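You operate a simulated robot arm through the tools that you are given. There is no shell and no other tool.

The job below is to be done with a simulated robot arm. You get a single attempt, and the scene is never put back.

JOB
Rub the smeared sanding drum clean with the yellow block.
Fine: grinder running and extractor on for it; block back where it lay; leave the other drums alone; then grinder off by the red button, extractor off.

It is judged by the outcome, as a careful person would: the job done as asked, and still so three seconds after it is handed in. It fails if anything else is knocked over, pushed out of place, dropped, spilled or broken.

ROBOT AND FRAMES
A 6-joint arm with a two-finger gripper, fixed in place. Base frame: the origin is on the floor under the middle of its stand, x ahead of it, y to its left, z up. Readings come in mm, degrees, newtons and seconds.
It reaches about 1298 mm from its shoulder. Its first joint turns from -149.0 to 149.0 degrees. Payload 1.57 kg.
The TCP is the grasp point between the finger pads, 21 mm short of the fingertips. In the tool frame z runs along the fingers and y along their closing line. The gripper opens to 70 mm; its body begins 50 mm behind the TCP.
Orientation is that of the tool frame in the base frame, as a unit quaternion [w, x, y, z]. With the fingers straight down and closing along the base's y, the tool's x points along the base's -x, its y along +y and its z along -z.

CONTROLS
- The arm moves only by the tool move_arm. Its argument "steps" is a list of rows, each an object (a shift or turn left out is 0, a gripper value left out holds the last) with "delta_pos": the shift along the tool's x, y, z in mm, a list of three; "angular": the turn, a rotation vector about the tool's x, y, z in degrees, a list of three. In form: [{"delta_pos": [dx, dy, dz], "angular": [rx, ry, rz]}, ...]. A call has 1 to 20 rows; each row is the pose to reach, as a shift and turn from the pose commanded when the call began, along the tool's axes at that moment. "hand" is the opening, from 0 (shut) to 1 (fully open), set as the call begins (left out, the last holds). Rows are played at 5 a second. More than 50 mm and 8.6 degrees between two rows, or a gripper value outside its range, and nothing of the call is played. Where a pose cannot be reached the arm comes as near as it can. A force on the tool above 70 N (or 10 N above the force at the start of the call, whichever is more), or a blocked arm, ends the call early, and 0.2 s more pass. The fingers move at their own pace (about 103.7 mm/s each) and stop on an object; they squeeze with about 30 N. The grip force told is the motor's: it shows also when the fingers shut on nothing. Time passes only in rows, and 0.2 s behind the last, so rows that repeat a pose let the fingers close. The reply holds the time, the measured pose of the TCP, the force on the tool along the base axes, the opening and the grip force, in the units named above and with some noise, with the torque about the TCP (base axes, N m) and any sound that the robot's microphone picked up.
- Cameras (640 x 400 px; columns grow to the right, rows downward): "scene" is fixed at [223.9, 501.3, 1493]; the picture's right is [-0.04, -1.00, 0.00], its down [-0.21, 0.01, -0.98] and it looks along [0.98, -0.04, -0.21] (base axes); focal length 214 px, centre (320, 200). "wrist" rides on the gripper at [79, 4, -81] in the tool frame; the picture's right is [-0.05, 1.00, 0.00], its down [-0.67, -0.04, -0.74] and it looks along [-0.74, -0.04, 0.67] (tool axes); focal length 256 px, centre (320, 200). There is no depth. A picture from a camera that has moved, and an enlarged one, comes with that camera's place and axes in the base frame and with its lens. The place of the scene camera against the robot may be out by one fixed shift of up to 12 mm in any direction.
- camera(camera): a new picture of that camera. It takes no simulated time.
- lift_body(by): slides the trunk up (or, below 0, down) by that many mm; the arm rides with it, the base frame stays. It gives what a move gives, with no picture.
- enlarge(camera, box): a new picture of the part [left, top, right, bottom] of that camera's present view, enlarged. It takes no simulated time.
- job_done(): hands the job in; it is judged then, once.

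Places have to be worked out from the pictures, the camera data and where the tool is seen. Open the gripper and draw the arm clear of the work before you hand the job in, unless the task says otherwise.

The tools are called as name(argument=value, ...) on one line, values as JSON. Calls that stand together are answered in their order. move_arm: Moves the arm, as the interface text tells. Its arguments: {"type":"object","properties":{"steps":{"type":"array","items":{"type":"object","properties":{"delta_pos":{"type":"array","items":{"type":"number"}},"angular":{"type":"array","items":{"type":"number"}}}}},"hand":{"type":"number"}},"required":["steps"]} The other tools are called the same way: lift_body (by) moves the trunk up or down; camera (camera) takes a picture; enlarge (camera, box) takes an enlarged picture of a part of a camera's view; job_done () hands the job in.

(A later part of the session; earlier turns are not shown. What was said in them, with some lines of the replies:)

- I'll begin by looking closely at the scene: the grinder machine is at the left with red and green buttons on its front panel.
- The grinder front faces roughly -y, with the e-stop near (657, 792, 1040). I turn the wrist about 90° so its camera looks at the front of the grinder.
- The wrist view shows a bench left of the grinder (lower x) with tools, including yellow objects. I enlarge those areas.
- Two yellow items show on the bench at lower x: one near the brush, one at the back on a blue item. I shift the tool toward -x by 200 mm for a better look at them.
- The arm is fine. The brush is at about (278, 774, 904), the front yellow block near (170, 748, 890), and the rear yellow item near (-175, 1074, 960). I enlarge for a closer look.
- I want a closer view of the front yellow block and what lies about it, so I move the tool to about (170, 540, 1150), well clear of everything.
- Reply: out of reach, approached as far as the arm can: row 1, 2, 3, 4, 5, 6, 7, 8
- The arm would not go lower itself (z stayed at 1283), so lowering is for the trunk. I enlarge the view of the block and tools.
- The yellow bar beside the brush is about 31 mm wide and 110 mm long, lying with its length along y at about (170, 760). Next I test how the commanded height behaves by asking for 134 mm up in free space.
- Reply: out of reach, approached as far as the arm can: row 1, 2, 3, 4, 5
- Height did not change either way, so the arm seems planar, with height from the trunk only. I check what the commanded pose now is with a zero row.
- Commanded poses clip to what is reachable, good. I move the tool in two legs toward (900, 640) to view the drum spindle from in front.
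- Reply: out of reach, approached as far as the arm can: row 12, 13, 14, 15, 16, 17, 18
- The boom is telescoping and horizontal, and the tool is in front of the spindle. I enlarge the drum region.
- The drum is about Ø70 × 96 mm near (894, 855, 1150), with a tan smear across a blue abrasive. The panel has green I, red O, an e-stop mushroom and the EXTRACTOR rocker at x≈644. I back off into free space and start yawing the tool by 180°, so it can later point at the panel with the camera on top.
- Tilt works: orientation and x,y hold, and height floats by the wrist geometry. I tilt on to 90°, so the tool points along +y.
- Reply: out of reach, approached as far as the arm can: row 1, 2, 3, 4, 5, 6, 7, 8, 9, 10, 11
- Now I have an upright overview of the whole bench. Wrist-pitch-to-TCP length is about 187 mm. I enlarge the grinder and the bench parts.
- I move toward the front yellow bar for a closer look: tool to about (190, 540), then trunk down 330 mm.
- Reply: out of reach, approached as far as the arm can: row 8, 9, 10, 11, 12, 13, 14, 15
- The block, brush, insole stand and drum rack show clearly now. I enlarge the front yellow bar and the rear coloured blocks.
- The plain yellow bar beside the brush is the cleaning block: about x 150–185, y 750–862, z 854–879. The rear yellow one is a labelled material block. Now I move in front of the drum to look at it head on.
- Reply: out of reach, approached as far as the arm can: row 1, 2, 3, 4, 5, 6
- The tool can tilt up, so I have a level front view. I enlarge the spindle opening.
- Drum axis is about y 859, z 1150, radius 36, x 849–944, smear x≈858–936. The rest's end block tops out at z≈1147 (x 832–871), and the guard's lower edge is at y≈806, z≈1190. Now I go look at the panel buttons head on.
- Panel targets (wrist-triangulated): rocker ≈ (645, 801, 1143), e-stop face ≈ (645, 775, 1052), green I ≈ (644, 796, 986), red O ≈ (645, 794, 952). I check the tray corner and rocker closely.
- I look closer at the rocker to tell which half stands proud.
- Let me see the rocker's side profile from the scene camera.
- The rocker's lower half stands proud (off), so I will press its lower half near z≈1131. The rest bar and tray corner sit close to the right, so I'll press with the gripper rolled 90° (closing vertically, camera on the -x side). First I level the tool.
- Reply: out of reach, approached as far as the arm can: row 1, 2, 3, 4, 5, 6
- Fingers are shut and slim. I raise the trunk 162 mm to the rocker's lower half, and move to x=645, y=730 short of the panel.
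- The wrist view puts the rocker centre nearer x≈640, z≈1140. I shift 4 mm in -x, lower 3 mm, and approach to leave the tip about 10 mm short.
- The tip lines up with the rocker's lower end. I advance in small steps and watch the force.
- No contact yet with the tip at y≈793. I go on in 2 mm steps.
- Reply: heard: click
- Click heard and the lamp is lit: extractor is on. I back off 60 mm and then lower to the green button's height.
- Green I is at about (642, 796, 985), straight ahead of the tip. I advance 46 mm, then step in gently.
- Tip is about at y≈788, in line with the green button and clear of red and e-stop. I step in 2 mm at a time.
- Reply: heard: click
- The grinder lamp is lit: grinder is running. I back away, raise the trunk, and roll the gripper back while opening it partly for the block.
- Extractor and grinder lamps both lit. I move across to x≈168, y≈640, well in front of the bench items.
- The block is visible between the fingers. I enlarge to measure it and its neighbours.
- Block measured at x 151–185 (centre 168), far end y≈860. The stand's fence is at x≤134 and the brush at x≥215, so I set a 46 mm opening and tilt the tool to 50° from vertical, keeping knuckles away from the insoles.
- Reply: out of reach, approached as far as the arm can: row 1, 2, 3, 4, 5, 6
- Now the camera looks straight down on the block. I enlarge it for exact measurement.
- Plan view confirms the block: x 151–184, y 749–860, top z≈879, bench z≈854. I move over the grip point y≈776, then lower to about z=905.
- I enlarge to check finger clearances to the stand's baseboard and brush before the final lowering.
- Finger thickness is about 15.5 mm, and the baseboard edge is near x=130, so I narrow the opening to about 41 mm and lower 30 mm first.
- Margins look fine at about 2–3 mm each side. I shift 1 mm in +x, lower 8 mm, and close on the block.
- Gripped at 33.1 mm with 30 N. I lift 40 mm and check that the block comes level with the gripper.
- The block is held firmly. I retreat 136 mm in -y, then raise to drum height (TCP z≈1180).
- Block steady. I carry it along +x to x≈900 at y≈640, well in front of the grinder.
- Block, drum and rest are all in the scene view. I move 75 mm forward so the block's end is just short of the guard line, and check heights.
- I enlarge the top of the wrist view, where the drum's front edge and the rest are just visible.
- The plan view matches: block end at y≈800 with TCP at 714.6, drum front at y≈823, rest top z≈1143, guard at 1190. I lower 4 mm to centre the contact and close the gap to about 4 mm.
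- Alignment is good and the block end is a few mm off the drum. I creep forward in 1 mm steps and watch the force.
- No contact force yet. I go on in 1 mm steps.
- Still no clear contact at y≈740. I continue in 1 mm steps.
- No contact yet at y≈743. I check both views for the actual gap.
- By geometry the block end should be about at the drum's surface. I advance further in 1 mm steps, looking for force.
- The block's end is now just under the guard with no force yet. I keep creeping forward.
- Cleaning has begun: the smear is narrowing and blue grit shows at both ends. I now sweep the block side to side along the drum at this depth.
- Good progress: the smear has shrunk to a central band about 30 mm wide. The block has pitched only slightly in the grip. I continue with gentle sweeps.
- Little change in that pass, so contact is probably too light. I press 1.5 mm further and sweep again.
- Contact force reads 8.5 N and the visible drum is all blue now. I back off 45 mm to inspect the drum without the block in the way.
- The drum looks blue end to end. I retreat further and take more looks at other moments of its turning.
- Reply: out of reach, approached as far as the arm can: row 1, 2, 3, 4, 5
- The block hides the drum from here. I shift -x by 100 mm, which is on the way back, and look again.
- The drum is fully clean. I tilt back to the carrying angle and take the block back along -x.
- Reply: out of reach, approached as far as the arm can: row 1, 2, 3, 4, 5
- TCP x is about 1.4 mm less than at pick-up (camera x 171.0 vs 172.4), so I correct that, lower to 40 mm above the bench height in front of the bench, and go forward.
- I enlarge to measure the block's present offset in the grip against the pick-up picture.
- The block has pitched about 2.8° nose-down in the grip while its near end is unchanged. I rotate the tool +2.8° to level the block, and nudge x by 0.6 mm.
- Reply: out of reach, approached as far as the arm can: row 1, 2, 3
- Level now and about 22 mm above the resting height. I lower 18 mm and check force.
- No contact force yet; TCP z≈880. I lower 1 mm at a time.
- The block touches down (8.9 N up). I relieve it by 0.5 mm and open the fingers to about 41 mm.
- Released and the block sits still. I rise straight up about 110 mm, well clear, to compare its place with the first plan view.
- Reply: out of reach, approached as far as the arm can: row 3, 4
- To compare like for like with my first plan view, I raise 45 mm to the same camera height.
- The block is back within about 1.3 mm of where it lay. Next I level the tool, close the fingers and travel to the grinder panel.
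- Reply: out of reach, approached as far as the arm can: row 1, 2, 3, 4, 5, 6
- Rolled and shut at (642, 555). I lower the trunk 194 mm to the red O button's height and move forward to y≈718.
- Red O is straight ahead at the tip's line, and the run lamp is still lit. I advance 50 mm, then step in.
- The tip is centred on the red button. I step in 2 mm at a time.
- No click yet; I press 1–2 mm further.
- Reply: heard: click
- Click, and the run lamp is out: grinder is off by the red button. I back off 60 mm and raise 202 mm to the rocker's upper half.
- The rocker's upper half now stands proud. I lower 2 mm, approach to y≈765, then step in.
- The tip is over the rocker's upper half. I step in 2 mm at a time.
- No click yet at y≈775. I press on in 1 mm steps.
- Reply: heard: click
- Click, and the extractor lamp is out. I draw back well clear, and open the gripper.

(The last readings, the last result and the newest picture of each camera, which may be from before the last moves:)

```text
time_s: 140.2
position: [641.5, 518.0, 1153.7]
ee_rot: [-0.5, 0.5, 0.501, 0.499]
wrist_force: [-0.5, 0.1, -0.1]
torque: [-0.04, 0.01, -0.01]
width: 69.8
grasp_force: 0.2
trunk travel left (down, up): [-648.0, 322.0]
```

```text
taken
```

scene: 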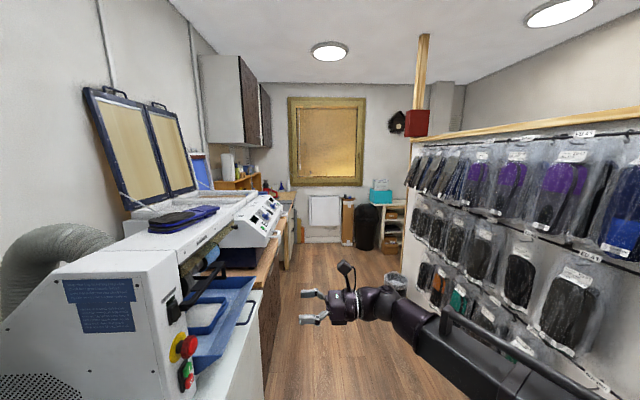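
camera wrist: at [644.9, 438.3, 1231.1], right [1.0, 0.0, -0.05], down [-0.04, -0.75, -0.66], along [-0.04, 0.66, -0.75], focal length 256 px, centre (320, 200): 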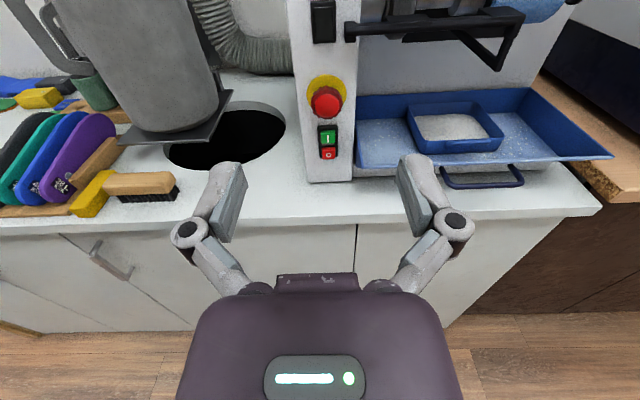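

All lamps are out and everything is in place. I check the stopped drum and the block one last time.

enlarge(camera="scene", box=[175, 225, 255, 285])

enlarge(camera="wrist", box=[340, 0, 600, 100])

enlarge(camera="wrist", box=[0, 60, 240, 240])

```text
6.67 times, centred on (215, 255) of scene
camera zoom: at [223.9, 501.3, 1493.0], right [-0.04, -1.0, 0.0], down [-0.21, 0.01, -0.98], along [0.98, -0.04, -0.21], focal length 1430 px, centre (1020, -167)
```

zoom: 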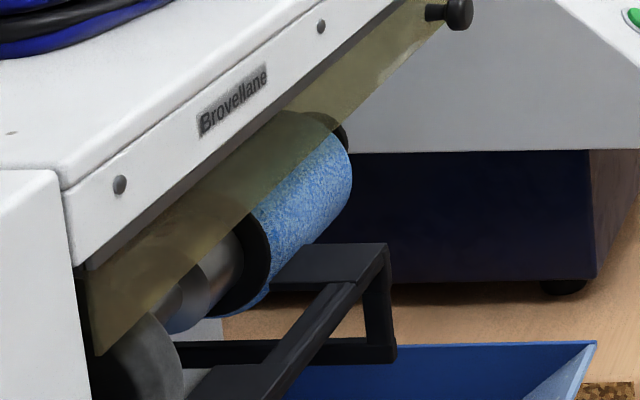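

```text
2.46 times, centred on (470, 50) of wrist
camera zoom: at [644.9, 438.3, 1231.1], right [1.0, 0.0, -0.05], down [-0.04, -0.75, -0.66], along [-0.04, 0.66, -0.75], focal length 630 px, centre (-49, 569)
```

zoom: 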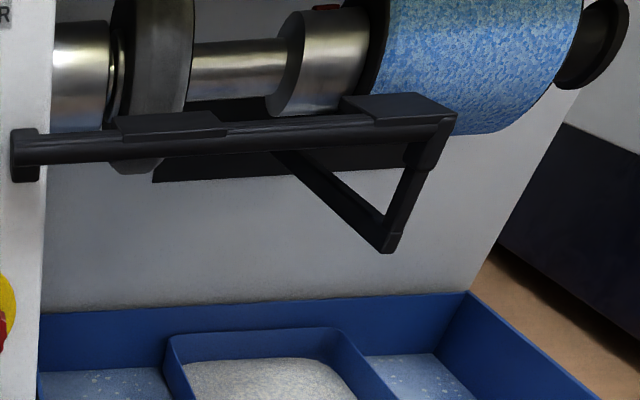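

```text
2.22 times, centred on (120, 150) of wrist
camera zoom: at [644.9, 438.3, 1231.1], right [1.0, 0.0, -0.05], down [-0.04, -0.75, -0.66], along [-0.04, 0.66, -0.75], focal length 569 px, centre (764, 311)
```

zoom: 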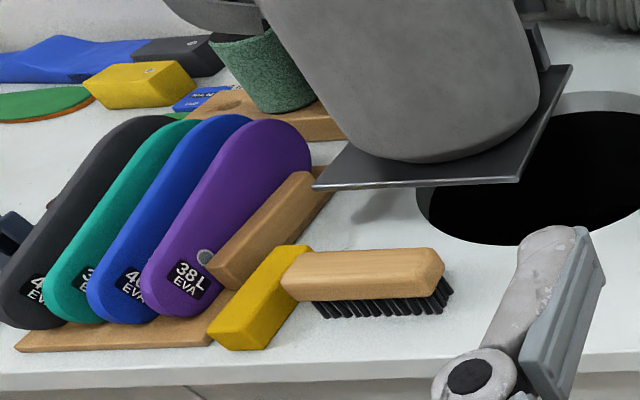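

The drum is stopped and clean blue. The block is back beside the brush, both machines are off, the other drums are untouched, and the gripper is open and clear. I hand the job in.

job_done()

```text
The job is handed in.
```

The sanding drum is rubbed clean: after the last pass it showed blue grit along its whole length, with no tan smear left.

- **Running for the rub:** I switched the extractor on first, then started the grinder with the green I button. Both lamps were lit while I rubbed.
- **Block:** I used the plain yellow bar beside the brush, not the labelled yellow block at the back of the bench. It is back within about 1.3 mm of where it lay.
- **Shut down:** I stopped the grinder with the red O button, not the emergency stop, and then switched the extractor off. Both lamps went out.
- **Everything else:** I left the two drums in the rack alone, and the last pictures showed nothing knocked over or moved. The arm is drawn back with the gripper open.
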